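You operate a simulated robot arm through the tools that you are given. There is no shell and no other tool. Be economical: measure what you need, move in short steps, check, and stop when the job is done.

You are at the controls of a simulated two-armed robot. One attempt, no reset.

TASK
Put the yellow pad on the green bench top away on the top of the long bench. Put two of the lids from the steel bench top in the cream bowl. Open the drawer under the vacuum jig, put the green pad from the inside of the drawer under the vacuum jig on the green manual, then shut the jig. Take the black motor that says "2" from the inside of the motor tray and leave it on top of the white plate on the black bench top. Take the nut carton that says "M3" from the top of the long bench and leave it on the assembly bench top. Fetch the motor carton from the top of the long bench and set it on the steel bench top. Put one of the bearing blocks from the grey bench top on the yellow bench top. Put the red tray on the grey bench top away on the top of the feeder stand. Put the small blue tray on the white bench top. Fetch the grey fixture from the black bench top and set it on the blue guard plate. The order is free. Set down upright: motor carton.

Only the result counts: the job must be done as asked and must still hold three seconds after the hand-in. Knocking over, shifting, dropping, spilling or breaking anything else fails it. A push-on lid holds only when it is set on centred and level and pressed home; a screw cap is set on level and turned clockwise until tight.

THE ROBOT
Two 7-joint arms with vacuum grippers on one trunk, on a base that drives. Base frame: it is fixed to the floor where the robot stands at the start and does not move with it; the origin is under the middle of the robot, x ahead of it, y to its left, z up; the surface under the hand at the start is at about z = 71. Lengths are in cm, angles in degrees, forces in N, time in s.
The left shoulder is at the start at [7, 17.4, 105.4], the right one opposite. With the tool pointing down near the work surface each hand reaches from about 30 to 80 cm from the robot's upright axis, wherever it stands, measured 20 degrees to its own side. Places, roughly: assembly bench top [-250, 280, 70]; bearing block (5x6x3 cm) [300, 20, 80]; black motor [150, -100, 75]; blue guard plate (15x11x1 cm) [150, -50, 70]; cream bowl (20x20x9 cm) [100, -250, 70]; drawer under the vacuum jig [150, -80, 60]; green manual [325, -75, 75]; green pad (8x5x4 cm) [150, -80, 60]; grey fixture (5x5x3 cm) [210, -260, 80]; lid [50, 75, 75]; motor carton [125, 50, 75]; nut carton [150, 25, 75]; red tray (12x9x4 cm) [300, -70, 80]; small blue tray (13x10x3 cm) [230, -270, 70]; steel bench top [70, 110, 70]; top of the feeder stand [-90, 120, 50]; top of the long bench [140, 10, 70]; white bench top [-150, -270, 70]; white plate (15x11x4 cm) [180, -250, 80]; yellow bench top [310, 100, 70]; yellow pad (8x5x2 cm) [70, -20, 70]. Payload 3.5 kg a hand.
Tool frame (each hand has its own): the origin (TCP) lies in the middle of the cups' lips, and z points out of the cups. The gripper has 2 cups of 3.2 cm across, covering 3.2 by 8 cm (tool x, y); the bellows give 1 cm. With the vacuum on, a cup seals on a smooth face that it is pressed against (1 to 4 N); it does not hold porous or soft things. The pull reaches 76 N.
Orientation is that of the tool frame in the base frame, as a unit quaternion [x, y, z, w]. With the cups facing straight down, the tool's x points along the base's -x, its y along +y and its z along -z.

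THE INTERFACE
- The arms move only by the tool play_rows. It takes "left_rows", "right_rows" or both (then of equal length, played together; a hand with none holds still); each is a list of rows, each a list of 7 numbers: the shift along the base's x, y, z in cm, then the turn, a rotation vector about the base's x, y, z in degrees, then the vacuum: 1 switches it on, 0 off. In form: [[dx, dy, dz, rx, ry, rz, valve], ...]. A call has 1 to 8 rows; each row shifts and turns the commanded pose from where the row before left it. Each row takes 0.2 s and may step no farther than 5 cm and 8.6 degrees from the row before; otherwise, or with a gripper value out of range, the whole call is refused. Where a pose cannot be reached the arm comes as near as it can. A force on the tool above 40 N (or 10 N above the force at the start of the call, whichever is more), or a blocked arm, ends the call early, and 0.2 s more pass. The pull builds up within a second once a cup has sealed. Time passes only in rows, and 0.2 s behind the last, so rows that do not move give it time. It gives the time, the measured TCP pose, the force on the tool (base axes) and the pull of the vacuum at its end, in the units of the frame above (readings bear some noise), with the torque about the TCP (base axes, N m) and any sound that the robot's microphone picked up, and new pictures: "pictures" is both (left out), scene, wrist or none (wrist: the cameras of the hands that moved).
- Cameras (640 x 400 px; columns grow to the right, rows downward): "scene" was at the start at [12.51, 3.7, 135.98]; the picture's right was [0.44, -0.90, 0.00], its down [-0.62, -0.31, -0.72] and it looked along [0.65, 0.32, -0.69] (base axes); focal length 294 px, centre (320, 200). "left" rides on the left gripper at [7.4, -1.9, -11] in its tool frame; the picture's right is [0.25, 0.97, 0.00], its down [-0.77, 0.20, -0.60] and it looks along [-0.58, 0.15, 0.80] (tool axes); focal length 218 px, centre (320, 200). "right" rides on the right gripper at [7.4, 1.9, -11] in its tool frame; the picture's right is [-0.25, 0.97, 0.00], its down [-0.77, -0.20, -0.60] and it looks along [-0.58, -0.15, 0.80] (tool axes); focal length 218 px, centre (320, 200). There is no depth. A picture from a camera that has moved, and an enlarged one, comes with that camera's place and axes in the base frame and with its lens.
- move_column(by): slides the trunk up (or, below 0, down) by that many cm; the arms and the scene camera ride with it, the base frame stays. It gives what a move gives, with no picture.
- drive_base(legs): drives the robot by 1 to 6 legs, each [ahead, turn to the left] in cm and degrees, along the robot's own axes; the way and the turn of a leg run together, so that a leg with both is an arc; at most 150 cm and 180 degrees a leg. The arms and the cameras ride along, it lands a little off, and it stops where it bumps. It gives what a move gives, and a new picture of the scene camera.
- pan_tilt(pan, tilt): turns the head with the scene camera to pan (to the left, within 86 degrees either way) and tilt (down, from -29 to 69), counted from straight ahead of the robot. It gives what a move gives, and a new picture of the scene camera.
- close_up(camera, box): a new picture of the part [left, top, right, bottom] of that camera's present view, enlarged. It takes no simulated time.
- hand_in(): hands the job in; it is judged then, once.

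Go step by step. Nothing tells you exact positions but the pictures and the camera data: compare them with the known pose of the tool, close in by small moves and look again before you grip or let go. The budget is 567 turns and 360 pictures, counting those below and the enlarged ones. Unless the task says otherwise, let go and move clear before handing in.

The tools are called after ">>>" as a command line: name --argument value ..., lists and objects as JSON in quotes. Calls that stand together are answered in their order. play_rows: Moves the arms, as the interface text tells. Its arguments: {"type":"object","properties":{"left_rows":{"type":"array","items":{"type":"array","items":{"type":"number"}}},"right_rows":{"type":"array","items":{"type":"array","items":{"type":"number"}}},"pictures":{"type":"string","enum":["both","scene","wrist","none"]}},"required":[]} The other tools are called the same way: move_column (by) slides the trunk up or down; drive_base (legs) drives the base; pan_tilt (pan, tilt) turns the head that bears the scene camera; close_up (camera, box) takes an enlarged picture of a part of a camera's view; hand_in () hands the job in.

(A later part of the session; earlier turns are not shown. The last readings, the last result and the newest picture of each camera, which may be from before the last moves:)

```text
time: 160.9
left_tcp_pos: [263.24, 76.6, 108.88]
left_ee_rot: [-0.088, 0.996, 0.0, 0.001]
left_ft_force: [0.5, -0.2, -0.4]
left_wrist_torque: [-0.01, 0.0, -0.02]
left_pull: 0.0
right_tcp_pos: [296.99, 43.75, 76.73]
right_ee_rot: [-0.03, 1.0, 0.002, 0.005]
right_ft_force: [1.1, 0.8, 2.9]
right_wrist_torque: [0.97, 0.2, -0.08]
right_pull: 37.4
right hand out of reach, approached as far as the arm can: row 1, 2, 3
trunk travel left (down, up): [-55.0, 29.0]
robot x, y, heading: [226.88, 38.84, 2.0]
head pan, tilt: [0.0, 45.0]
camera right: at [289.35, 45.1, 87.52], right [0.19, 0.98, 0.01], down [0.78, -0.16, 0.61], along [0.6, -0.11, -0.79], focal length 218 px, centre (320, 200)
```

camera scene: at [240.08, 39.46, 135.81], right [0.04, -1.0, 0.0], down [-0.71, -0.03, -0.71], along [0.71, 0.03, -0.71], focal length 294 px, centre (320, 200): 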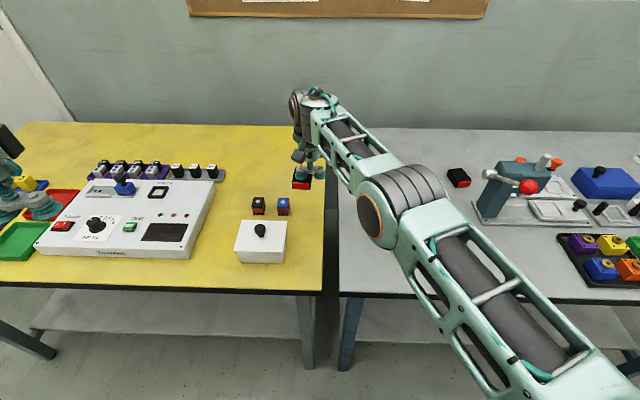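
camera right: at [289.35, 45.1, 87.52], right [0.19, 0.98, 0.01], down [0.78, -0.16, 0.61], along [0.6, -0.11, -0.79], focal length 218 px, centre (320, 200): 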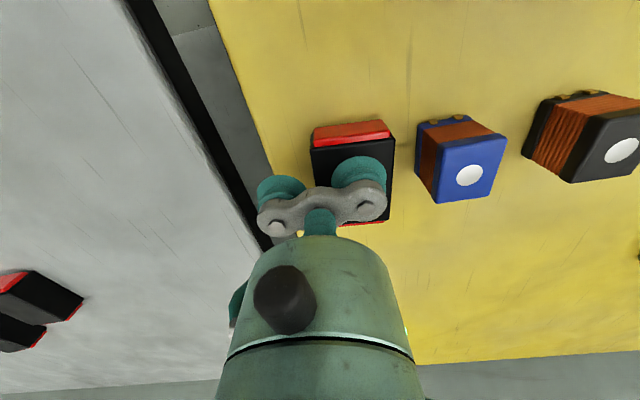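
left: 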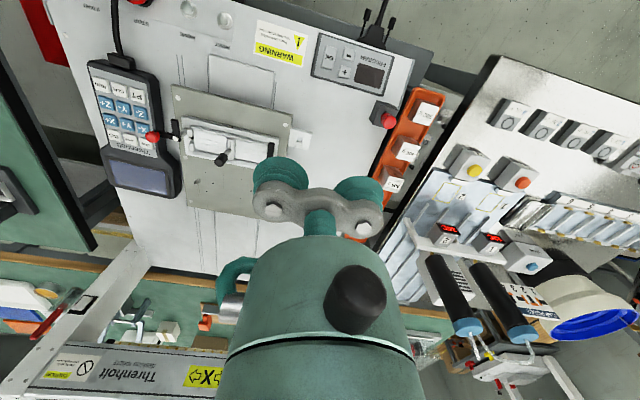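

It rests on the yellow bench, clear of the blue motor. I release and lift.

>>> play_rows --right_rows '[[0, 0, 0, 0, 0, 0, 0], [0, 0, 0, 0, 0, 0, 0], [0, 0, 0, 0, 0, 0, 0], [0, 0, 1, 0, 0, 0, 0], [0, 0, 3, 0, 0, 0, 0], [0, 0, 4.5, 0, 0, 0, 0], [-2, -1, 4, 0, 0, 0, 0], [-4, -2, 2, 0, 0, 0, 0]]' --pictures "wrist"

```text
time: 162.7
left_tcp_pos: [262.98, 76.5, 108.87]
left_ee_rot: [-0.088, 0.996, 0.001, 0.002]
left_ft_force: [-0.8, 0.6, -0.9]
left_wrist_torque: [0.0, -0.06, 0.02]
left_pull: 0.0
right_tcp_pos: [296.91, 41.85, 90.79]
right_ee_rot: [-0.015, 1.0, 0.013, 0.004]
right_ft_force: [-1.3, -0.3, 0.5]
right_wrist_torque: [0.04, -0.06, 0.01]
right_pull: 0.0
right hand out of reach, approached as far as the arm can: row 6, 7, 8
trunk travel left (down, up): [-55.0, 29.0]
robot x, y, heading: [226.94, 38.88, 2.1]
head pan, tilt: [0.0, 45.0]
camera right: at [289.36, 43.19, 101.7], right [0.22, 0.97, 0.03], down [0.77, -0.19, 0.61], along [0.6, -0.11, -0.8], focal length 218 px, centre (320, 200)
```

right: 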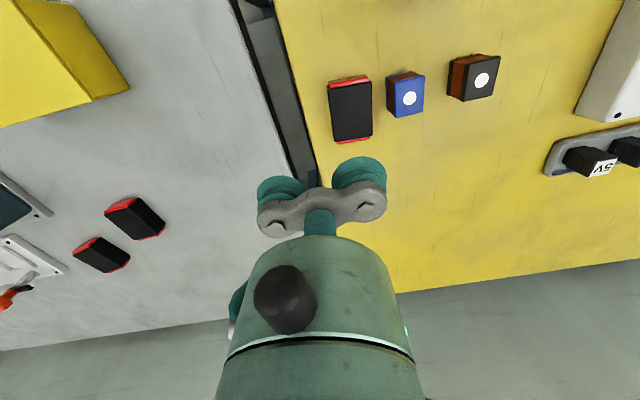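

The bearing block is done. I retract and drive to the vacuum jig drawer, looking at it from the aisle.

>>> play_rows --right_rows '[[-5, -1, 0, 0, 0, 0, 0], [-5, -1, 0, 0, 0, 0, 0], [-5, -1, 1, 0, 0, 0, 0], [-5, -1, 1, 0, 0, 0, 0], [-4, -1, 1, 0, 0, 0, 0], [0, 0, 1, 0, 0, 0, 0]]' --pictures "none"

>>> drive_base --legs '[[0, -92], [95, 0], [0, -90]]'

```text
refused: row 1 steps farther than a row can; nothing moved
```

```text
time: 165.0
left_tcp_pos: [278.54, 47.74, 109.01]
left_ee_rot: [0.225, 0.974, 0.0, 0.002]
left_ft_force: [-0.1, 0.2, 0.6]
left_wrist_torque: [0.01, 0.0, -0.01]
left_pull: 0.1
right_tcp_pos: [285.5, 1.16, 90.45]
right_ee_rot: [0.284, 0.959, 0.016, 0.005]
right_ft_force: [-2.3, 2.0, 3.2]
right_wrist_torque: [-0.17, -0.13, -0.06]
right_pull: 0.1
trunk travel left (down, up): [-55.0, 29.0]
robot x, y, heading: [227.02, 38.36, -34.1]
head pan, tilt: [0.0, 45.0]
stopped in leg 1: the force on the tool passed its limit at 107 N (the readings are from after the stop); the commanded pose is now the measured one
camera scene: at [237.73, 31.61, 135.84], right [-0.56, -0.83, 0.0], down [-0.59, 0.39, -0.71], along [0.59, -0.4, -0.71], focal length 294 px, centre (320, 200)
```

scene: 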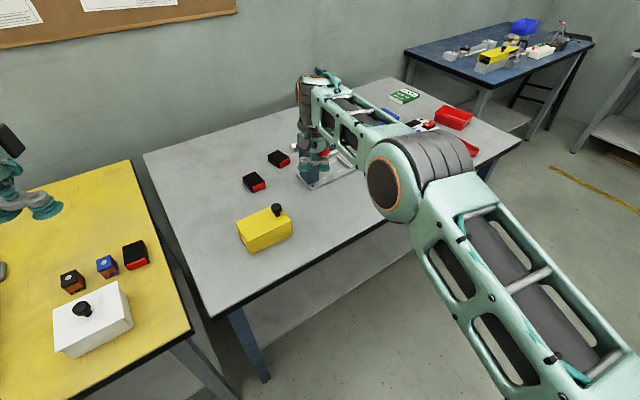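

The retract row was refused (5.1 cm step) and the swinging hand touched the teal press. I must check what was touched.

>>> close_up --camera "scene" --box '[240, 100, 440, 225]'

>>> close_up --camera "right" --box '[0, 0, 640, 400]'

```text
3.20 times, centred on (340, 162) of scene
camera zoom: at [237.73, 31.61, 135.84], right [-0.56, -0.83, 0.0], down [-0.59, 0.39, -0.71], along [0.59, -0.4, -0.71], focal length 942 px, centre (256, 320)
```

zoom: 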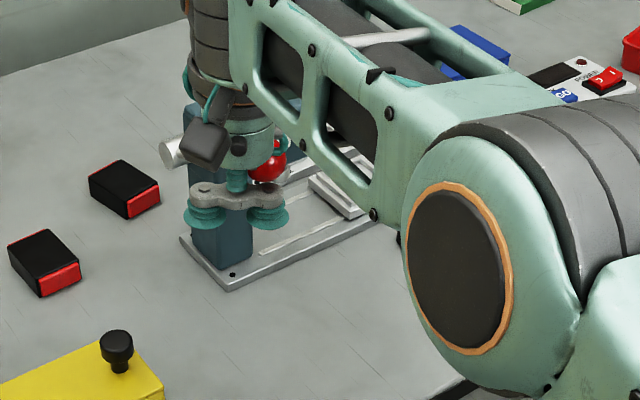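

```text
1.00 times, centred on (320, 200) of right (not enlarged: the box is as wide or as high as the picture)
camera zoom: at [280.14, 6.42, 101.47], right [0.74, 0.67, 0.03], down [0.53, -0.61, 0.6], along [0.42, -0.42, -0.8], focal length 218 px, centre (320, 200)
```

zoom: 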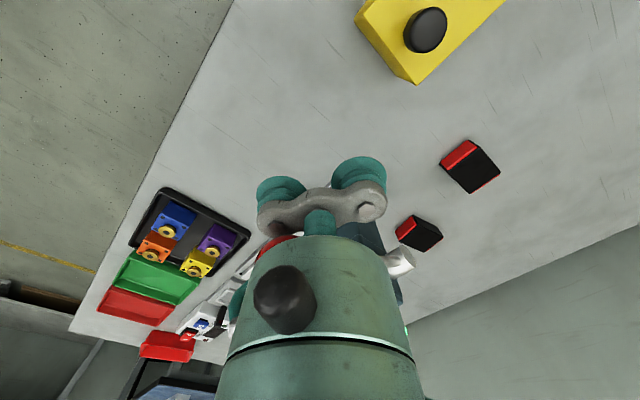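

The press base corner seems to be in the same place as before. I back the hand off gently the way it came, and then up.

>>> play_rows --right_rows '[[-1.5, 2, 0, 0, 0, 0, 0], [-2, 2.5, 0, 0, 0, 0, 0], [-3, 2, 1, 0, 0, 0, 0], [-4, 0, 2, 0, 0, 0, 0], [-4, 0, 2, 0, 0, 0, 0], [-4, 0, 2, 0, 0, 0, 0], [-4, 0, 2, 0, 0, 0, 0], [-3, 0, 3, 0, 0, 0, 0]]' --pictures "scene"

```text
time: 166.8
left_tcp_pos: [278.54, 47.74, 108.88]
left_ee_rot: [0.226, 0.974, 0.0, 0.002]
left_ft_force: [0.2, -0.1, 1.5]
left_wrist_torque: [-0.03, 0.01, 0.02]
left_pull: 0.0
right_tcp_pos: [259.75, 7.75, 102.34]
right_ee_rot: [0.283, 0.959, 0.017, 0.005]
right_ft_force: [0.4, 0.3, -0.5]
right_wrist_torque: [-0.02, 0.0, 0.0]
right_pull: 0.0
trunk travel left (down, up): [-55.0, 29.0]
robot x, y, heading: [226.69, 38.63, -34.0]
head pan, tilt: [0.0, 45.0]
camera scene: at [237.62, 31.59, 135.83], right [-0.56, -0.83, 0.0], down [-0.59, 0.39, -0.71], along [0.59, -0.4, -0.71], focal length 294 px, centre (320, 200)
```

scene: 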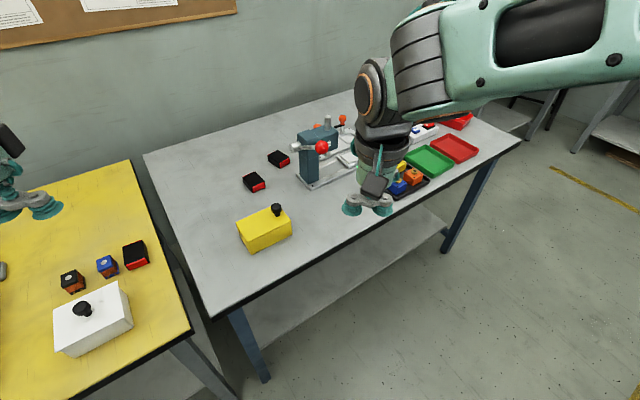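

The press stands unchanged. I level the right hand and continue the drive with arms tucked.

>>> play_rows --right_rows '[[0, 0, 1, -1.7, 1.1, 0, 0], [0, 0, 1, 0, 0, 0, 0]]' --pictures "none"

>>> drive_base --legs '[[0, -56], [95, 0], [0, -90]]'

```text
time: 167.4
left_tcp_pos: [278.48, 47.83, 109.08]
left_ee_rot: [0.226, 0.974, 0.0, 0.001]
left_ft_force: [-0.5, -0.6, -1.2]
left_wrist_torque: [0.01, -0.01, 0.01]
left_pull: 0.0
right_tcp_pos: [259.93, 7.67, 104.48]
right_ee_rot: [0.284, 0.959, -0.001, -0.002]
right_ft_force: [0.0, -0.6, 0.3]
right_wrist_torque: [0.01, 0.02, 0.03]
right_pull: 0.1
trunk travel left (down, up): [-55.0, 29.0]
robot x, y, heading: [226.79, 39.0, -34.1]
head pan, tilt: [0.0, 45.0]
```

```text
time: 178.7
left_tcp_pos: [186.57, -92.77, 108.98]
left_ee_rot: [0.998, 0.065, -0.001, 0.0]
left_ft_force: [0.2, -0.6, 0.2]
left_wrist_torque: [0.0, -0.02, -0.04]
left_pull: 0.0
right_tcp_pos: [179.79, -48.92, 104.24]
right_ee_rot: [1.0, 0.005, 0.001, -0.001]
right_ft_force: [-0.2, -0.2, -0.3]
right_wrist_torque: [0.01, 0.04, 0.0]
right_pull: 0.0
trunk travel left (down, up): [-55.0, 29.0]
robot x, y, heading: [224.81, -56.28, 179.7]
head pan, tilt: [0.0, 45.0]
camera scene: at [211.68, -56.47, 135.82], right [0.01, 1.0, 0.0], down [0.71, 0.0, -0.71], along [-0.71, 0.0, -0.71], focal length 294 px, centre (320, 200)
```

scene: 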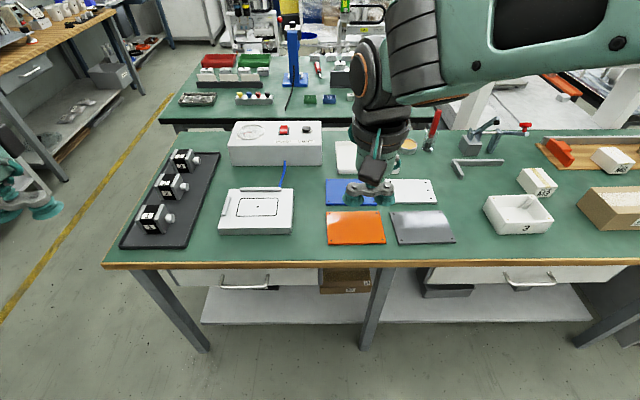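

The jig drawer's handle is below the bench edge at left. I zoom in on it.

>>> close_up --camera "scene" --box '[150, 250, 350, 310]'

>>> close_up --camera "left" --box '[0, 0, 640, 400]'

```text
3.20 times, centred on (250, 280) of scene
camera zoom: at [211.68, -56.47, 135.82], right [0.01, 1.0, 0.0], down [0.71, 0.0, -0.71], along [-0.71, 0.0, -0.71], focal length 942 px, centre (544, -56)
```

zoom: 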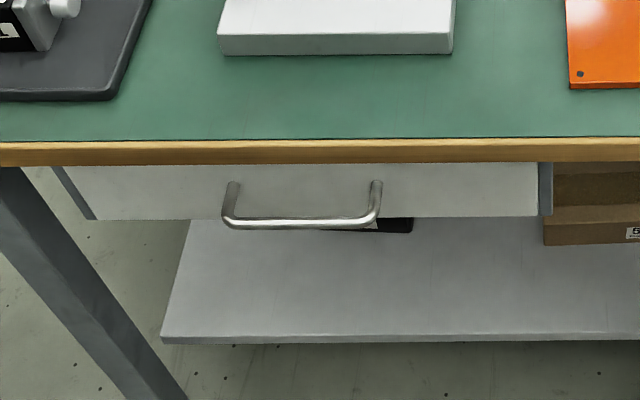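

```text
1.00 times, centred on (320, 200) of left (not enlarged: the box is as wide or as high as the picture)
camera zoom: at [193.66, -89.83, 119.85], right [0.38, -0.93, 0.0], down [-0.74, -0.3, 0.61], along [-0.56, -0.23, -0.8], focal length 218 px, centre (320, 200)
```

zoom: 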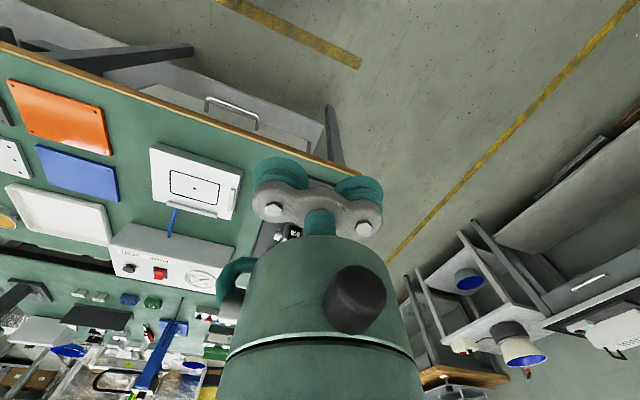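

I back up slightly for room and begin tilting the left gripper to face the drawer front.

>>> drive_base --legs '[[-10, 0]]'

>>> play_rows --left_rows '[[-2, 4, 0, 0, 0, -3.7, 0], [-2, 4, 0, 0, 0, -3.7, 0], [-2, 4, 0, 0, 8, 0, 0], [-3, 3.5, 0, 0, 8, 0, 0], [-3, 3.5, 0, 0, 8, 0, 0], [-3, 3.5, 0, 0, 8, 0, 0], [-2, 3, 0, 0, 8, 0, 0], [0, 3, 0, 0, 8, 0, 0]]'

```text
time: 179.8
left_tcp_pos: [196.62, -92.59, 108.98]
left_ee_rot: [0.998, 0.064, 0.0, 0.001]
left_ft_force: [0.7, -0.7, 0.4]
left_wrist_torque: [-0.03, -0.01, 0.01]
left_pull: 0.0
right_tcp_pos: [189.86, -48.85, 104.34]
right_ee_rot: [1.0, 0.004, 0.001, -0.001]
right_ft_force: [-0.4, -0.6, 0.6]
right_wrist_torque: [-0.01, -0.02, -0.01]
right_pull: 0.0
trunk travel left (down, up): [-55.0, 29.0]
robot x, y, heading: [234.8, -56.41, 179.3]
head pan, tilt: [0.0, 45.0]
camera scene: at [221.73, -56.52, 135.82], right [0.01, 1.0, 0.0], down [0.71, -0.01, -0.71], along [-0.71, 0.01, -0.71], focal length 294 px, centre (320, 200)
```

scene: 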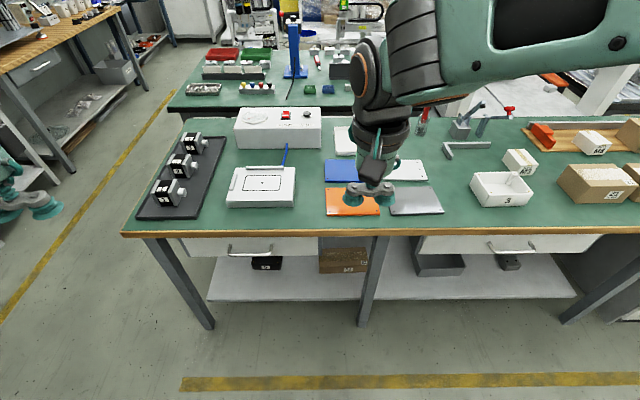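

```text
time: 181.7
left_tcp_pos: [175.07, -66.24, 108.21]
left_ee_rot: [0.914, 0.016, -0.406, -0.014]
left_ft_force: [0.1, 0.0, 0.6]
left_wrist_torque: [-0.02, 0.04, 0.03]
left_pull: 0.0
left hand out of reach, approached as far as the arm can: row 3, 4, 5, 8
right_tcp_pos: [189.89, -48.73, 104.37]
right_ee_rot: [1.0, 0.005, 0.001, -0.001]
right_ft_force: [-0.2, -0.1, 0.4]
right_wrist_torque: [-0.02, 0.02, -0.01]
right_pull: 0.1
trunk travel left (down, up): [-55.0, 29.0]
robot x, y, heading: [234.78, -56.51, 179.4]
head pan, tilt: [0.0, 45.0]
camera scene: at [221.69, -56.43, 135.82], right [0.01, 1.0, 0.0], down [0.71, -0.01, -0.71], along [-0.71, 0.01, -0.71], focal length 294 px, centre (320, 200)
camera left: at [188.22, -64.23, 110.13], right [0.19, -0.96, -0.22], down [-0.06, -0.24, 0.97], along [-0.98, -0.17, -0.11], focal length 218 px, centre (320, 200)
```

scene: 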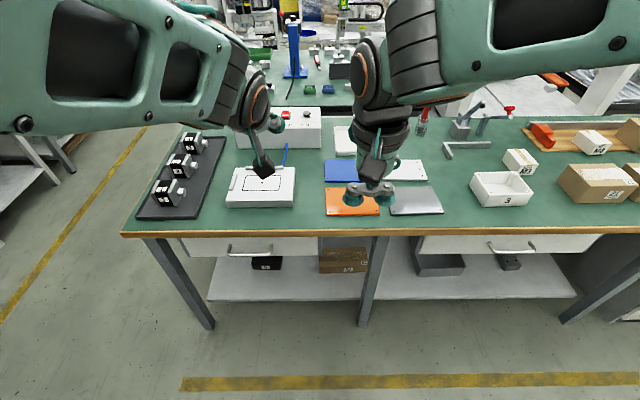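
left: 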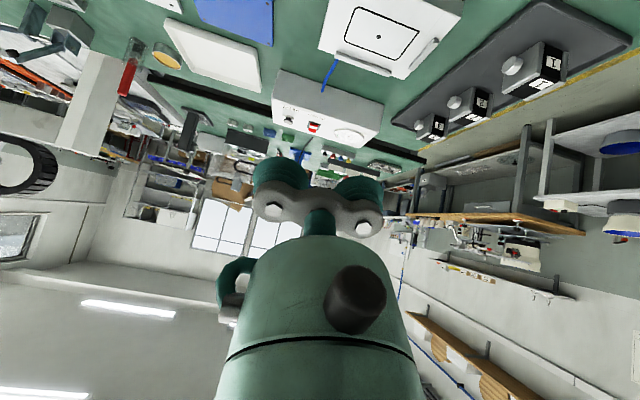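

Horizontal facing is hard from above, so I lower the trunk so the shoulders are near drawer height, keeping both hands in front of the bench edge.

>>> play_rows --left_rows '[[3, 0, 0, 0, 0, 0, 0], [3, 0, 0, 0, 0, 0, 0]]' --pictures "none"

>>> move_column --by -35

>>> pan_tilt --pan 10 --tilt 45

```text
time: 182.2
left_tcp_pos: [181.55, -65.27, 107.73]
left_ee_rot: [0.913, -0.001, -0.408, 0.001]
left_ft_force: [-1.0, -0.4, -0.9]
left_wrist_torque: [0.0, 0.02, 0.0]
left_pull: 0.1
right_tcp_pos: [189.91, -49.06, 104.35]
right_ee_rot: [1.0, 0.005, 0.0, -0.001]
right_ft_force: [-0.1, -0.6, 0.2]
right_wrist_torque: [-0.01, 0.04, -0.02]
right_pull: 0.1
trunk travel left (down, up): [-55.0, 29.0]
robot x, y, heading: [234.49, -56.68, 179.7]
head pan, tilt: [0.0, 45.0]
```

```text
time: 185.7
left_tcp_pos: [181.45, -65.22, 72.57]
left_ee_rot: [0.913, 0.0, -0.408, 0.001]
left_ft_force: [-0.7, -0.4, -0.3]
left_wrist_torque: [0.03, -0.01, 0.01]
left_pull: 0.0
right_tcp_pos: [189.94, -48.9, 69.29]
right_ee_rot: [1.0, 0.004, 0.0, -0.001]
right_ft_force: [-0.3, 0.7, 0.2]
right_wrist_torque: [0.0, 0.0, 0.01]
right_pull: 0.1
trunk travel left (down, up): [-20.0, 64.0]
robot x, y, heading: [234.72, -56.98, 179.4]
head pan, tilt: [0.0, 45.0]
```

```text
time: 186.4
left_tcp_pos: [181.61, -65.31, 72.68]
left_ee_rot: [0.913, 0.0, -0.408, 0.002]
left_ft_force: [-0.7, -0.5, -0.7]
left_wrist_torque: [0.03, -0.05, -0.01]
left_pull: 0.0
right_tcp_pos: [189.79, -48.86, 69.3]
right_ee_rot: [1.0, 0.004, 0.001, -0.001]
right_ft_force: [-0.1, 0.3, -0.4]
right_wrist_torque: [-0.02, 0.03, -0.03]
right_pull: 0.1
trunk travel left (down, up): [-20.0, 64.0]
robot x, y, heading: [234.54, -56.87, 179.5]
head pan, tilt: [10.0, 45.0]
camera scene: at [221.8, -57.93, 100.82], right [-0.16, 0.99, 0.0], down [0.7, 0.12, -0.71], along [-0.7, -0.12, -0.71], focal length 294 px, centre (320, 200)
```

scene: 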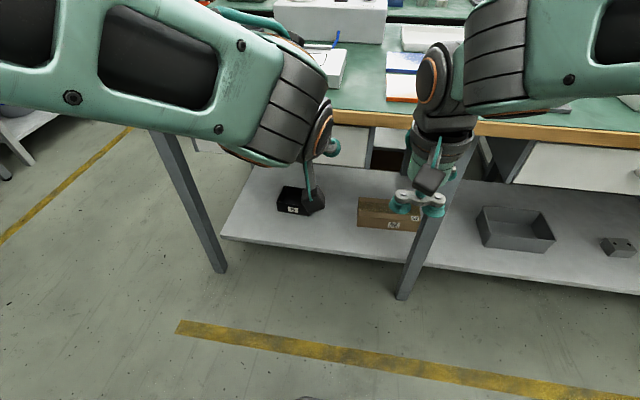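

Now I tilt the left gripper the remaining 42°.

>>> play_rows --left_rows '[[0, 0, -2, 0, 8.4, 0, 0], [0, 0, -2, 0, 8.4, 0, 0], [0, 0, -2, 0, 8.4, 0, 0], [0, 0, -2, 0, 8.4, 0, 0], [0, 0, -2, 0, 8.3, 0, 0], [0, 0, 0, 0, 0, 0, 0]]'

```text
time: 188.0
left_tcp_pos: [176.08, -68.54, 67.61]
left_ee_rot: [0.711, 0.048, -0.702, -0.006]
left_ft_force: [0.6, 0.4, 0.3]
left_wrist_torque: [0.06, 0.0, -0.02]
left_pull: 0.1
left hand out of reach, approached as far as the arm can: row 5
right_tcp_pos: [189.83, -48.8, 69.43]
right_ee_rot: [1.0, 0.003, 0.001, -0.001]
right_ft_force: [-0.4, -0.4, 0.8]
right_wrist_torque: [-0.05, 0.02, -0.03]
right_pull: 0.1
trunk travel left (down, up): [-20.0, 64.0]
robot x, y, heading: [234.29, -56.45, 179.8]
head pan, tilt: [10.0, 45.0]
stopped in row 6 (left hand): the arm was blocked; the commanded pose is now the measured one
camera scene: at [221.8, -57.95, 100.81], right [-0.17, 0.99, 0.0], down [0.7, 0.12, -0.71], along [-0.7, -0.12, -0.71], focal length 294 px, centre (320, 200)
camera left: at [187.14, -65.44, 60.46], right [0.06, -0.94, -0.33], down [0.61, -0.22, 0.76], along [-0.79, -0.24, 0.56], focal length 218 px, centre (320, 200)
```

scene: 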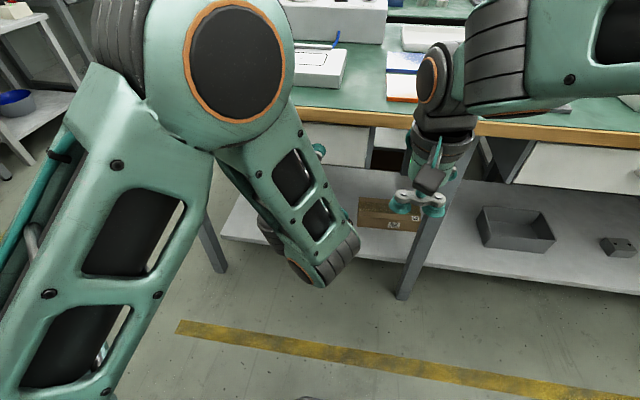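
left: 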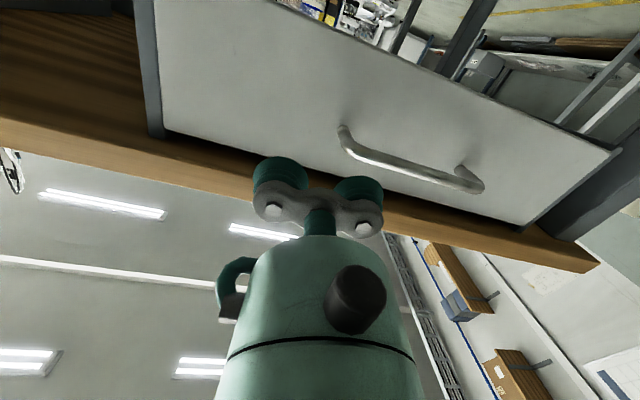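

The gripper faces the drawer front now. I correct its small skew and move beside the handle at about y -64.5, z 64.8.

>>> play_rows --left_rows '[[0.5, 1, -0.7, -1.5, 0.3, -1.1, 0], [0.5, 1, -0.7, -1.5, 0.3, -1.1, 0], [0, 1, -0.7, -1.4, 0.2, -1.2, 0], [0, 1, -0.7, 0, 0, 0, 0], [0, 0, 0, 0, 0, 0, 0]]'

```text
time: 189.4
left_tcp_pos: [175.01, -67.12, 66.46]
left_ee_rot: [0.709, 0.04, -0.704, -0.002]
left_ft_force: [-0.4, -0.7, 0.3]
left_wrist_torque: [-0.02, 0.02, 0.0]
left_pull: 0.1
left hand out of reach, approached as far as the arm can: row 2, 3, 4
right_tcp_pos: [189.83, -48.84, 69.38]
right_ee_rot: [1.0, 0.004, 0.002, -0.001]
right_ft_force: [-0.7, 0.0, 0.2]
right_wrist_torque: [-0.03, 0.0, -0.03]
right_pull: 0.1
trunk travel left (down, up): [-20.0, 64.0]
robot x, y, heading: [234.38, -56.56, 179.2]
head pan, tilt: [10.0, 45.0]
stopped in row 5 (left hand): the arm was blocked; the commanded pose is now the measured one
camera scene: at [221.8, -57.95, 100.81], right [-0.17, 0.99, 0.0], down [0.7, 0.12, -0.71], along [-0.7, -0.12, -0.71], focal length 294 px, centre (320, 200)
camera left: at [186.01, -64.28, 59.3], right [0.05, -0.95, -0.31], down [0.61, -0.21, 0.76], along [-0.79, -0.23, 0.57], focal length 218 px, centre (320, 200)
```

scene: 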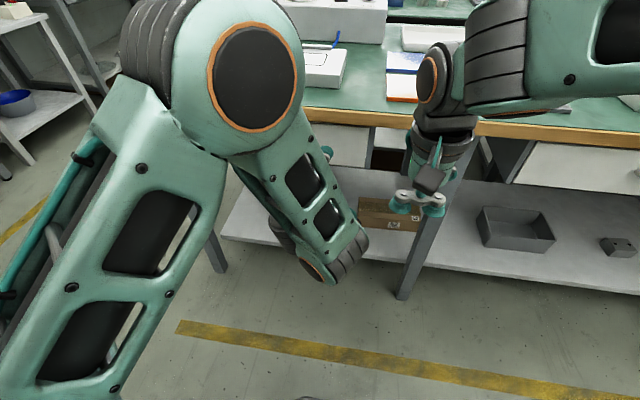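
left: 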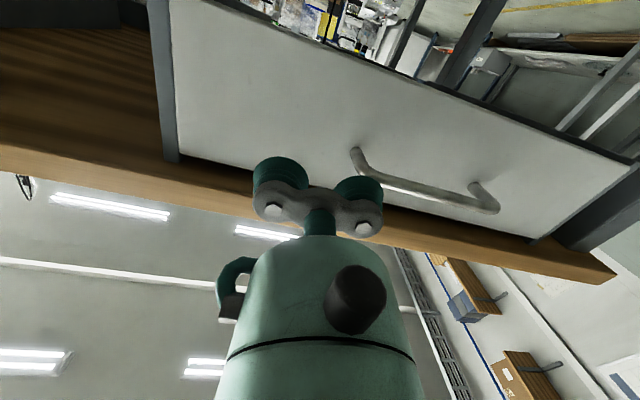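

The wrist is near its limit. Lowering the trunk further makes the forearm more level, so I do that and then raise the hand relative to it.

>>> play_rows --left_rows '[[2, 0, 0, 0, 0, 0, 0]]' --pictures "none"

>>> move_column --by -19

>>> play_rows --left_rows '[[0.2, 0.5, 3, 0, 0, 0, 0], [0, 0.5, 4, -1, 0.2, -1, 0], [0, 0.5, 4, -1, 0.2, -1, 0], [0, 0.5, 4, -1, 0.2, -0.6, 0], [0, 0.5, 2.5, 0, 0, 0, 0], [0, 0, 0, 0, 0, 0, 0]]'

```text
time: 190.0
left_tcp_pos: [176.1, -69.93, 65.95]
left_ee_rot: [0.72, 0.083, -0.689, 0.0]
left_ft_force: [1.3, 0.0, 0.6]
left_wrist_torque: [0.0, 0.0, 0.04]
left_pull: 0.1
right_tcp_pos: [189.9, -48.83, 69.45]
right_ee_rot: [1.0, 0.003, 0.001, -0.001]
right_ft_force: [0.2, -0.2, 0.5]
right_wrist_torque: [-0.01, -0.01, 0.01]
right_pull: 0.0
trunk travel left (down, up): [-20.0, 64.0]
robot x, y, heading: [234.48, -56.59, 179.5]
head pan, tilt: [10.0, 45.0]
stopped in row 1 (left hand): the arm was blocked; the commanded pose is now the measured one
```

```text
time: 192.1
left_tcp_pos: [176.25, -70.02, 46.97]
left_ee_rot: [0.719, 0.081, -0.691, -0.001]
left_ft_force: [-0.6, -0.5, -0.3]
left_wrist_torque: [0.0, -0.01, -0.01]
left_pull: 0.1
right_tcp_pos: [189.79, -48.93, 50.42]
right_ee_rot: [1.0, 0.004, 0.001, -0.001]
right_ft_force: [-0.5, -0.3, 0.4]
right_wrist_torque: [0.0, 0.03, 0.01]
right_pull: 0.0
trunk travel left (down, up): [-1.0, 83.0]
robot x, y, heading: [234.87, -56.76, 179.3]
head pan, tilt: [10.0, 45.0]
```

```text
time: 193.5
left_tcp_pos: [176.64, -67.12, 64.56]
left_ee_rot: [0.717, 0.041, -0.696, 0.003]
left_ft_force: [0.5, -0.4, -0.1]
left_wrist_torque: [-0.01, 0.01, 0.0]
left_pull: 0.1
right_tcp_pos: [189.98, -48.82, 50.45]
right_ee_rot: [1.0, 0.004, 0.001, -0.001]
right_ft_force: [0.3, 0.0, 0.1]
right_wrist_torque: [0.01, -0.02, -0.03]
right_pull: 0.1
trunk travel left (down, up): [-1.0, 83.0]
robot x, y, heading: [234.75, -56.78, 179.4]
head pan, tilt: [10.0, 45.0]
camera scene: at [221.82, -57.93, 81.82], right [-0.17, 0.99, 0.0], down [0.7, 0.12, -0.71], along [-0.7, -0.12, -0.71], focal length 294 px, centre (320, 200)
camera left: at [187.76, -64.25, 57.5], right [0.07, -0.95, -0.31], down [0.59, -0.21, 0.78], along [-0.8, -0.23, 0.55], focal length 218 px, centre (320, 200)
```

scene: 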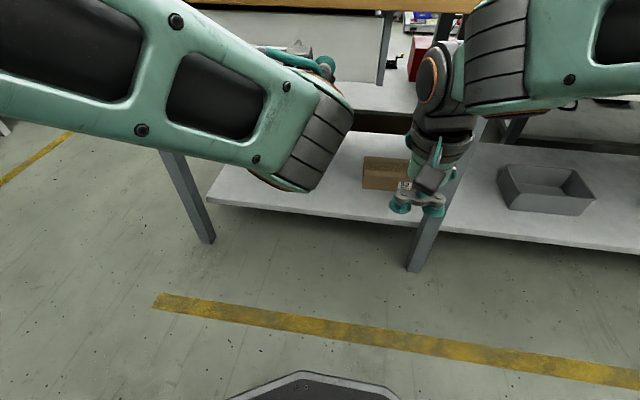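
left: 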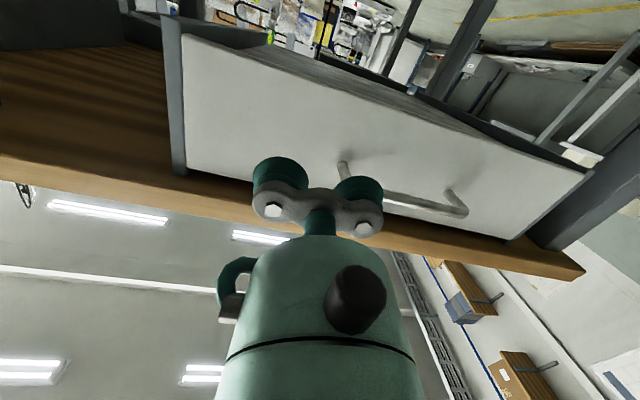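

Now the arm is free. I correct the skew and move to the free part of the drawer face, then press on with vacuum.

>>> play_rows --left_rows '[[0, 1.5, -0.3, -1.6, 0.9, -1.8, 0], [0, 1.5, -0.3, -1.5, 0.8, -1.8, 0], [-2, 0, 0, 0, 0, 0, 1], [-1.5, 0, 0, 0, 0, 0, 1], [-1, 0, 0, 0, 0, 0, 1], [0, 0, 0, 0, 0, 0, 1]]' --pictures "wrist"

```text
time: 194.9
left_tcp_pos: [171.84, -64.24, 63.81]
left_ee_rot: [-0.707, -0.001, 0.707, 0.0]
left_ft_force: [-0.6, -0.2, 1.3]
left_wrist_torque: [-0.01, 0.01, -0.02]
left_pull: 0.0
right_tcp_pos: [189.93, -48.92, 50.45]
right_ee_rot: [1.0, 0.004, 0.0, 0.0]
right_ft_force: [-0.4, 0.0, 0.2]
right_wrist_torque: [0.01, -0.04, -0.03]
right_pull: 0.0
trunk travel left (down, up): [-1.0, 83.0]
robot x, y, heading: [234.65, -56.77, 179.8]
head pan, tilt: [10.0, 45.0]
camera left: at [182.99, -62.34, 56.45], right [0.0, -0.97, -0.26], down [0.6, -0.2, 0.77], along [-0.8, -0.15, 0.58], focal length 218 px, centre (320, 200)
```

left: 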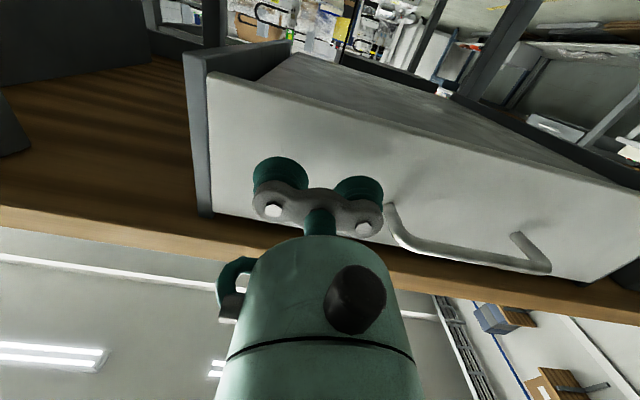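

Aligned. I approach the panel in small steps.

>>> play_rows --left_rows '[[-0.7, 0, 0, 0, 0, 0, 1], [-0.5, 0, 0, 0, 0, 0, 1], [-0.5, 0, 0, 0, 0, 0, 1], [-0.4, 0, 0, 0, 0, 0, 1], [-0.4, 0, 0, 0, 0, 0, 1], [0, 0, 0, 0, 0, 0, 1]]' --pictures "none"

```text
time: 196.3
left_tcp_pos: [169.58, -64.36, 63.83]
left_ee_rot: [0.707, 0.001, -0.707, 0.0]
left_ft_force: [31.2, -2.8, -8.8]
left_wrist_torque: [0.58, 0.03, 0.18]
left_pull: 75.6
right_tcp_pos: [189.97, -48.81, 50.54]
right_ee_rot: [1.0, 0.004, 0.0, -0.001]
right_ft_force: [0.5, -0.5, 0.7]
right_wrist_torque: [-0.03, 0.04, -0.02]
right_pull: 0.2
trunk travel left (down, up): [-1.0, 83.0]
robot x, y, heading: [234.9, -56.65, 179.5]
head pan, tilt: [10.0, 45.0]
```

Both cups sealed (75.6 N). I pull the drawer out slowly.

>>> play_rows --left_rows '[[1, 0, 0, 0, 0, 0, 1], [2, 0, 0, 0, 0, 0, 1], [2, 0, 0, 0, 0, 0, 1], [2, 0, 0, 0, 0, 0, 1], [2, 0, 0, 0, 0, 0, 1]]'

```text
time: 197.5
left_tcp_pos: [178.49, -64.21, 63.93]
left_ee_rot: [-0.707, -0.001, 0.707, -0.001]
left_ft_force: [-0.9, 2.9, -4.7]
left_wrist_torque: [-0.22, -0.02, -0.03]
left_pull: 76.0
right_tcp_pos: [189.94, -48.8, 50.3]
right_ee_rot: [1.0, 0.004, 0.001, -0.002]
right_ft_force: [0.4, 0.6, 0.0]
right_wrist_torque: [0.02, -0.01, 0.01]
right_pull: 0.0
trunk travel left (down, up): [-1.0, 83.0]
robot x, y, heading: [234.4, -56.81, 179.6]
head pan, tilt: [10.0, 45.0]
camera scene: at [221.79, -57.91, 81.81], right [-0.17, 0.99, 0.0], down [0.7, 0.12, -0.71], along [-0.7, -0.12, -0.71], focal length 294 px, centre (320, 200)
camera left: at [189.57, -62.35, 56.46], right [0.0, -0.97, -0.26], down [0.6, -0.2, 0.77], along [-0.8, -0.15, 0.58], focal length 218 px, centre (320, 200)
```

scene: 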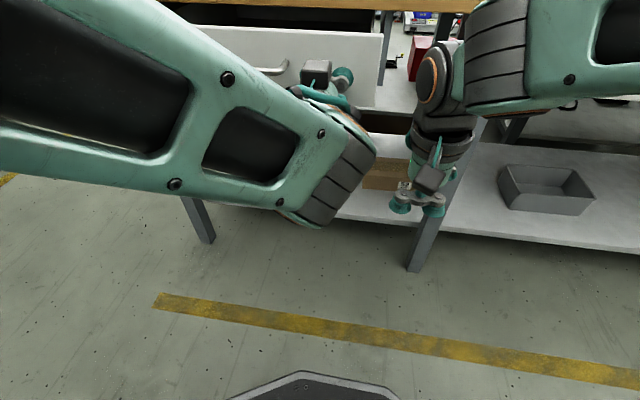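
left: 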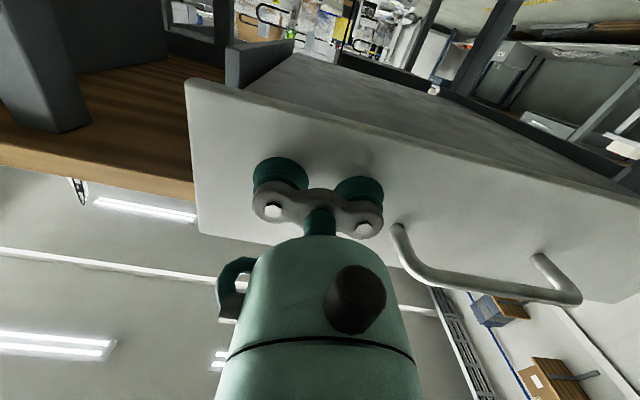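

The drawer slides. I continue pulling and move the right hand away from it.

>>> play_rows --left_rows '[[2, 0, 0, 0, 0, 0, 1], [2, 0, 0, 0, 0, 0, 1], [2, 0, 0, 0, 0, 0, 1], [2, 0, 0, 0, 0, 0, 1], [2, 0, 0, 0, 0, 0, 1], [2, 0, 0, 0, 0, 0, 1]]' --right_rows '[[0, 2, 0, 0, 0, 0, 0], [0, 2, 0, 0, 0, 0, 0], [0, 2, 0, 0, 0, 0, 0], [0, 2, 0, 0, 0, 0, 0], [0, 2, 0, 0, 0, 0, 0], [0, 2, 0, 0, 0, 0, 0]]' --pictures "scene"

```text
time: 198.9
left_tcp_pos: [190.08, -64.26, 63.94]
left_ee_rot: [0.709, 0.0, -0.706, -0.001]
left_ft_force: [0.5, 9.0, -14.8]
left_wrist_torque: [0.32, 0.41, 0.44]
left_pull: 75.5
left hand out of reach, approached as far as the arm can: row 6
right_tcp_pos: [189.88, -36.77, 50.2]
right_ee_rot: [1.0, 0.004, 0.001, 0.0]
right_ft_force: [0.1, 0.0, -0.3]
right_wrist_torque: [-0.01, -0.03, -0.02]
right_pull: 0.1
trunk travel left (down, up): [-1.0, 83.0]
robot x, y, heading: [234.47, -57.28, 179.5]
head pan, tilt: [10.0, 45.0]
camera scene: at [221.74, -57.88, 81.79], right [-0.17, 0.99, 0.0], down [0.7, 0.12, -0.71], along [-0.7, -0.12, -0.71], focal length 294 px, centre (320, 200)
```

scene: 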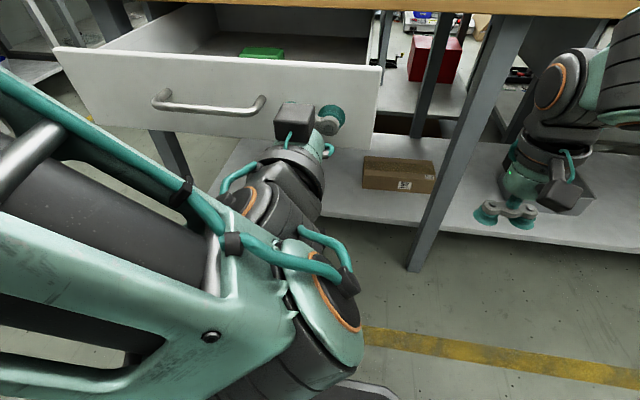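

Drawer is open 20 cm and the green pad is visible at about (166, -79). I back the base a few cm to draw it further out.

>>> drive_base --legs '[[-6, 0]]'

```text
time: 199.8
left_tcp_pos: [195.98, -64.18, 63.91]
left_ee_rot: [0.709, -0.001, -0.705, -0.001]
left_ft_force: [0.6, 18.8, -21.5]
left_wrist_torque: [0.17, 0.38, 0.27]
left_pull: 75.3
right_tcp_pos: [195.97, -36.83, 50.25]
right_ee_rot: [1.0, 0.005, 0.003, -0.001]
right_ft_force: [-0.2, 0.3, 0.3]
right_wrist_torque: [0.0, -0.01, 0.05]
right_pull: 0.1
trunk travel left (down, up): [-1.0, 83.0]
robot x, y, heading: [240.91, -56.73, 179.5]
head pan, tilt: [10.0, 45.0]
camera scene: at [227.71, -57.86, 81.79], right [-0.17, 0.99, 0.0], down [0.7, 0.12, -0.71], along [-0.7, -0.12, -0.71], focal length 294 px, centre (320, 200)
```

scene: 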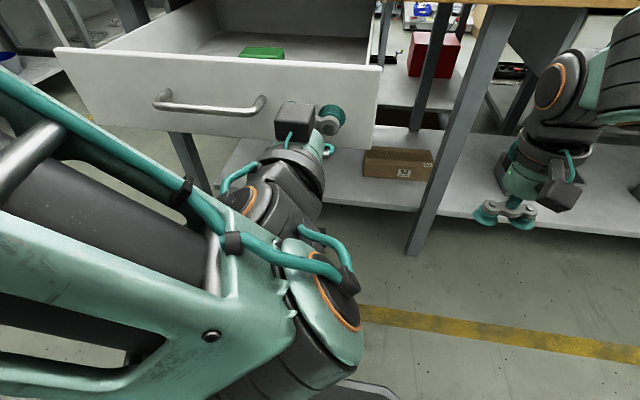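

The drawer is open 26 cm. I release the face and swing the hand back to pointing down, moving clear of the panel.

>>> play_rows --left_rows '[[0, 0, 0, 0, 0, 0, 0], [0, 0, 0, 0, 0, 0, 0], [0.6, 0, -0.3, 0, -3, 0, 0], [0.6, 0, -0.5, 0, -6, 0, 0], [0.8, 0, -0.5, 0, -8, 0, 0], [1, 0, 0, 0, -8, 0, 0], [1, 0, 0, 0, -8, 0, 0], [1, 0, 0, 0, -8, 0, 0]]' --pictures "both"

```text
time: 201.6
left_tcp_pos: [201.1, -64.38, 62.66]
left_ee_rot: [0.912, 0.0, -0.411, -0.001]
left_ft_force: [-0.3, 0.9, 0.0]
left_wrist_torque: [0.01, 0.01, 0.01]
left_pull: 0.2
right_tcp_pos: [195.85, -36.88, 50.21]
right_ee_rot: [1.0, 0.004, 0.0, -0.001]
right_ft_force: [0.1, 0.9, -0.1]
right_wrist_torque: [0.0, 0.0, -0.03]
right_pull: 0.0
trunk travel left (down, up): [-1.0, 83.0]
robot x, y, heading: [240.47, -56.74, 179.3]
head pan, tilt: [10.0, 45.0]
camera scene: at [227.8, -57.97, 81.81], right [-0.17, 0.99, 0.0], down [0.7, 0.12, -0.71], along [-0.7, -0.12, -0.71], focal length 294 px, centre (320, 200)
camera left: at [214.26, -62.51, 64.34], right [0.16, -0.97, -0.19], down [-0.06, -0.2, 0.98], along [-0.98, -0.15, -0.09], focal length 218 px, centre (320, 200)
```

scene: 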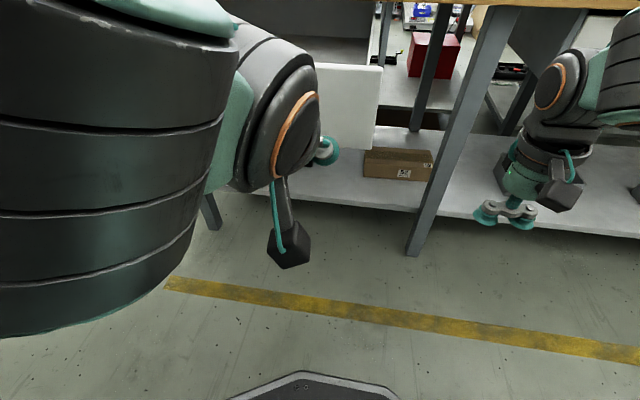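
left: 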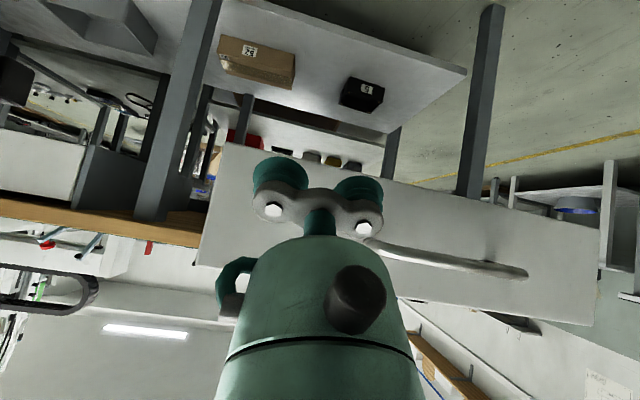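

Continue rotating to straight down while raising.

>>> play_rows --left_rows '[[0.5, 0, 1, 0, -8.4, 0, 0], [0.5, 0, 1, 0, -8.4, 0, 0], [0, 0, 2, 0, -8.4, 0, 0], [0, 0, 3, 0, -8.4, 0, 0], [0, 0, 4, 0, -8.4, 0, 0], [0, 0, 4, 0, -6.5, 0, 0]]' --pictures "none"

>>> move_column --by 25

>>> pan_tilt --pan 15 --tilt 55

```text
time: 203.0
left_tcp_pos: [197.19, -63.16, 70.73]
left_ee_rot: [1.0, 0.007, 0.004, -0.01]
left_ft_force: [-0.1, -0.1, 0.4]
left_wrist_torque: [0.0, 0.02, 0.0]
left_pull: 0.0
left hand out of reach, approached as far as the arm can: row 5, 6
right_tcp_pos: [196.0, -36.78, 50.12]
right_ee_rot: [1.0, 0.003, 0.002, 0.0]
right_ft_force: [0.2, 0.3, 0.1]
right_wrist_torque: [0.03, -0.02, -0.01]
right_pull: 0.0
trunk travel left (down, up): [-1.0, 83.0]
robot x, y, heading: [240.45, -56.58, 179.5]
head pan, tilt: [10.0, 45.0]
```

```text
time: 205.6
left_tcp_pos: [197.25, -63.32, 95.79]
left_ee_rot: [1.0, 0.009, 0.006, -0.011]
left_ft_force: [-0.2, 0.0, -0.6]
left_wrist_torque: [0.0, -0.03, -0.03]
left_pull: 0.0
right_tcp_pos: [195.92, -36.83, 75.26]
right_ee_rot: [1.0, 0.005, 0.001, 0.0]
right_ft_force: [-0.1, 0.7, 0.1]
right_wrist_torque: [-0.04, -0.02, -0.02]
right_pull: 0.1
trunk travel left (down, up): [-26.0, 58.0]
robot x, y, heading: [240.71, -56.91, 179.8]
head pan, tilt: [10.0, 45.0]
```

```text
time: 206.3
left_tcp_pos: [197.22, -63.28, 95.8]
left_ee_rot: [1.0, 0.009, 0.005, -0.012]
left_ft_force: [0.7, -0.1, -0.4]
left_wrist_torque: [0.04, -0.01, 0.03]
left_pull: 0.2
right_tcp_pos: [195.97, -36.99, 75.15]
right_ee_rot: [1.0, 0.004, 0.001, -0.002]
right_ft_force: [0.5, -0.7, -0.1]
right_wrist_torque: [0.0, 0.01, 0.0]
right_pull: 0.0
trunk travel left (down, up): [-26.0, 58.0]
robot x, y, heading: [240.51, -56.66, 179.4]
head pan, tilt: [15.0, 55.0]
camera scene: at [228.83, -58.43, 105.48], right [-0.25, 0.97, 0.0], down [0.79, 0.2, -0.57], along [-0.56, -0.14, -0.82], focal length 294 px, centre (320, 200)
```

scene: 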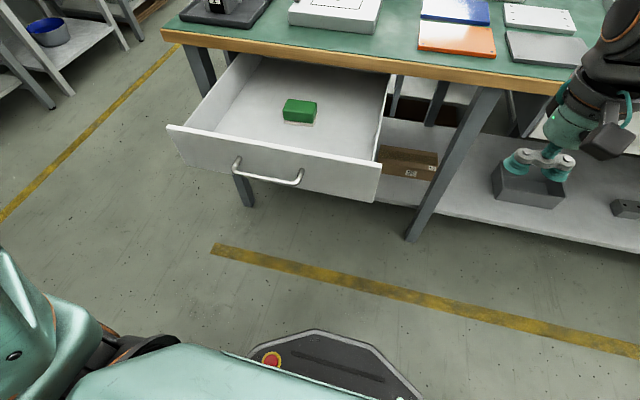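

The drawer is well open; the green pad sits at about (177.5, -76). I raise the trunk a bit and bring the left hand above it.

>>> move_column --by 20

>>> play_rows --left_rows '[[-4, -2, -3, -1.3, 0.6, -1, 0], [-4, -2, -2, 0, 0, 0, 0], [-4, -2, -2, 0, 0, 0, 0], [-4, -2, -2, 0, 0, 0, 0], [-3, -2.3, -3, 0, 0, 0, 0], [0, 0, -4, 0, 0, 0, 0], [0, 0, -4, 0, 0, 0, 0]]'

```text
time: 208.5
left_tcp_pos: [197.34, -63.17, 115.93]
left_ee_rot: [1.0, 0.009, 0.006, -0.011]
left_ft_force: [1.2, 0.2, 0.6]
left_wrist_torque: [0.03, 0.0, 0.01]
left_pull: 0.1
right_tcp_pos: [195.93, -36.82, 95.2]
right_ee_rot: [1.0, 0.004, 0.001, 0.0]
right_ft_force: [-0.4, -1.1, -0.1]
right_wrist_torque: [-0.03, -0.01, -0.02]
right_pull: 0.1
trunk travel left (down, up): [-46.0, 38.0]
robot x, y, heading: [240.36, -56.79, 179.5]
head pan, tilt: [15.0, 55.0]
```

```text
refused: row 1 steps farther than a row can; nothing moved
```

>>> play_rows --left_rows '[[-4, -2, -2, -1.3, 0.6, -1, 0], [-4, -2, -2, 0, 0, 0, 0], [-4, -2, -2, 0, 0, 0, 0], [-4, -2, -2, 0, 0, 0, 0], [-3, -2.3, -3, 0, 0, 0, 0], [0, 0, -5, 0, 0, 0, 0], [0, 0, -5, 0, 0, 0, 0], [0, 0, -4, 0, 0, 0, 0]]'

```text
time: 210.3
left_tcp_pos: [178.23, -73.53, 90.57]
left_ee_rot: [1.0, 0.0, -0.001, 0.0]
left_ft_force: [0.6, 0.1, 0.1]
left_wrist_torque: [-0.02, -0.01, 0.02]
left_pull: 0.2
right_tcp_pos: [195.9, -36.75, 95.28]
right_ee_rot: [1.0, 0.004, 0.001, -0.002]
right_ft_force: [0.2, -0.3, -0.7]
right_wrist_torque: [-0.01, 0.02, 0.03]
right_pull: 0.0
trunk travel left (down, up): [-46.0, 38.0]
robot x, y, heading: [240.99, -57.18, 179.4]
head pan, tilt: [15.0, 55.0]
camera scene: at [228.78, -58.44, 125.47], right [-0.25, 0.97, 0.0], down [0.79, 0.21, -0.57], along [-0.55, -0.14, -0.82], focal length 294 px, centre (320, 200)
camera left: at [185.61, -71.7, 101.56], right [0.25, -0.97, 0.0], down [-0.77, -0.2, 0.6], along [-0.58, -0.15, -0.8], focal length 218 px, centre (320, 200)
```

scene: 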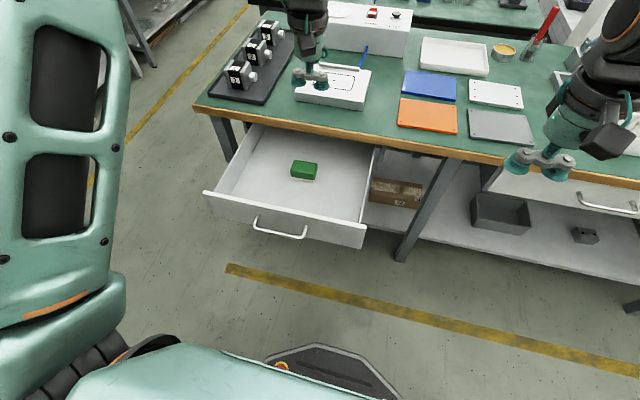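
left: 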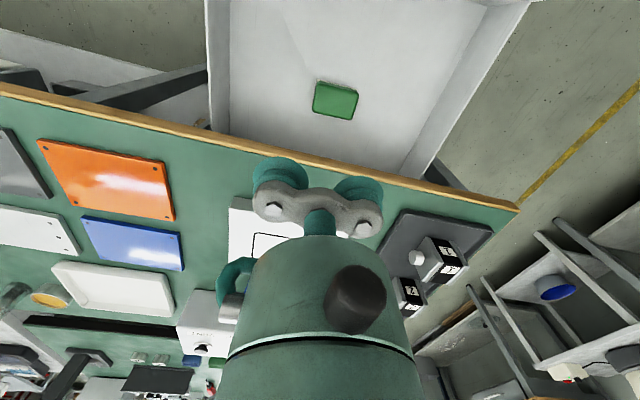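

Pad confirmed at (178.4, -76.2). I descend into the drawer.

>>> play_rows --left_rows '[[0.3, -0.2, -4.5, 0, 0, 0, 0], [0, 0, -4.5, 0, 0, 0, 0], [0, 0, -4.5, 0, 0, 0, 0], [0, 0, -4.5, 0, 0, 0, 0], [0, 0, -4, 0, 0, 0, 0]]'

```text
time: 211.5
left_tcp_pos: [178.63, -73.82, 68.8]
left_ee_rot: [1.0, 0.0, 0.001, 0.001]
left_ft_force: [-0.6, -0.4, 0.4]
left_wrist_torque: [0.01, 0.03, 0.02]
left_pull: 0.1
right_tcp_pos: [195.86, -36.82, 95.34]
right_ee_rot: [1.0, 0.004, 0.002, -0.001]
right_ft_force: [-1.0, -0.5, 1.2]
right_wrist_torque: [0.02, -0.01, 0.01]
right_pull: 0.1
trunk travel left (down, up): [-46.0, 38.0]
robot x, y, heading: [240.86, -56.84, 179.2]
head pan, tilt: [15.0, 55.0]
camera scene: at [228.74, -58.46, 125.47], right [-0.25, 0.97, 0.0], down [0.79, 0.21, -0.57], along [-0.55, -0.14, -0.82], focal length 294 px, centre (320, 200)
camera left: at [186.03, -71.99, 79.76], right [0.25, -0.97, 0.0], down [-0.77, -0.2, 0.6], along [-0.58, -0.15, -0.8], focal length 218 px, centre (320, 200)
```

scene: 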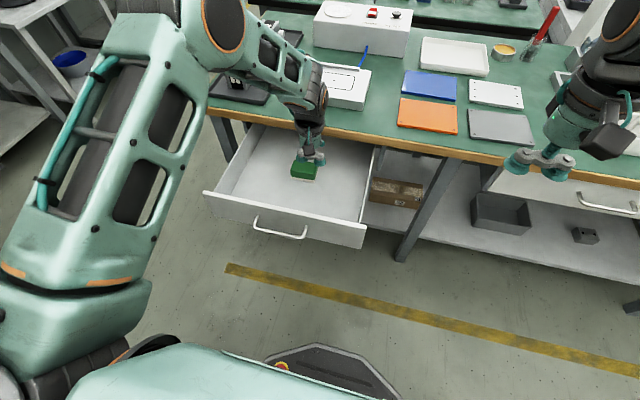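
left: 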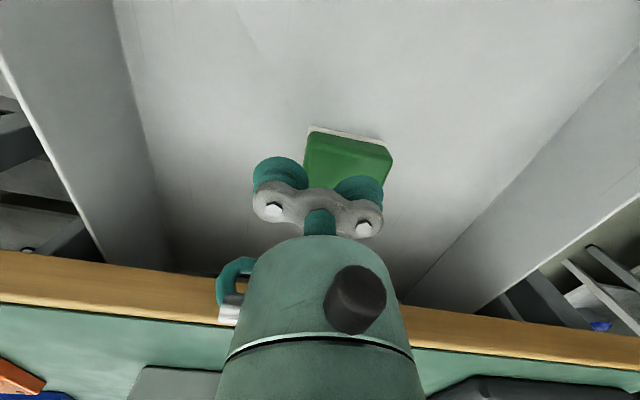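

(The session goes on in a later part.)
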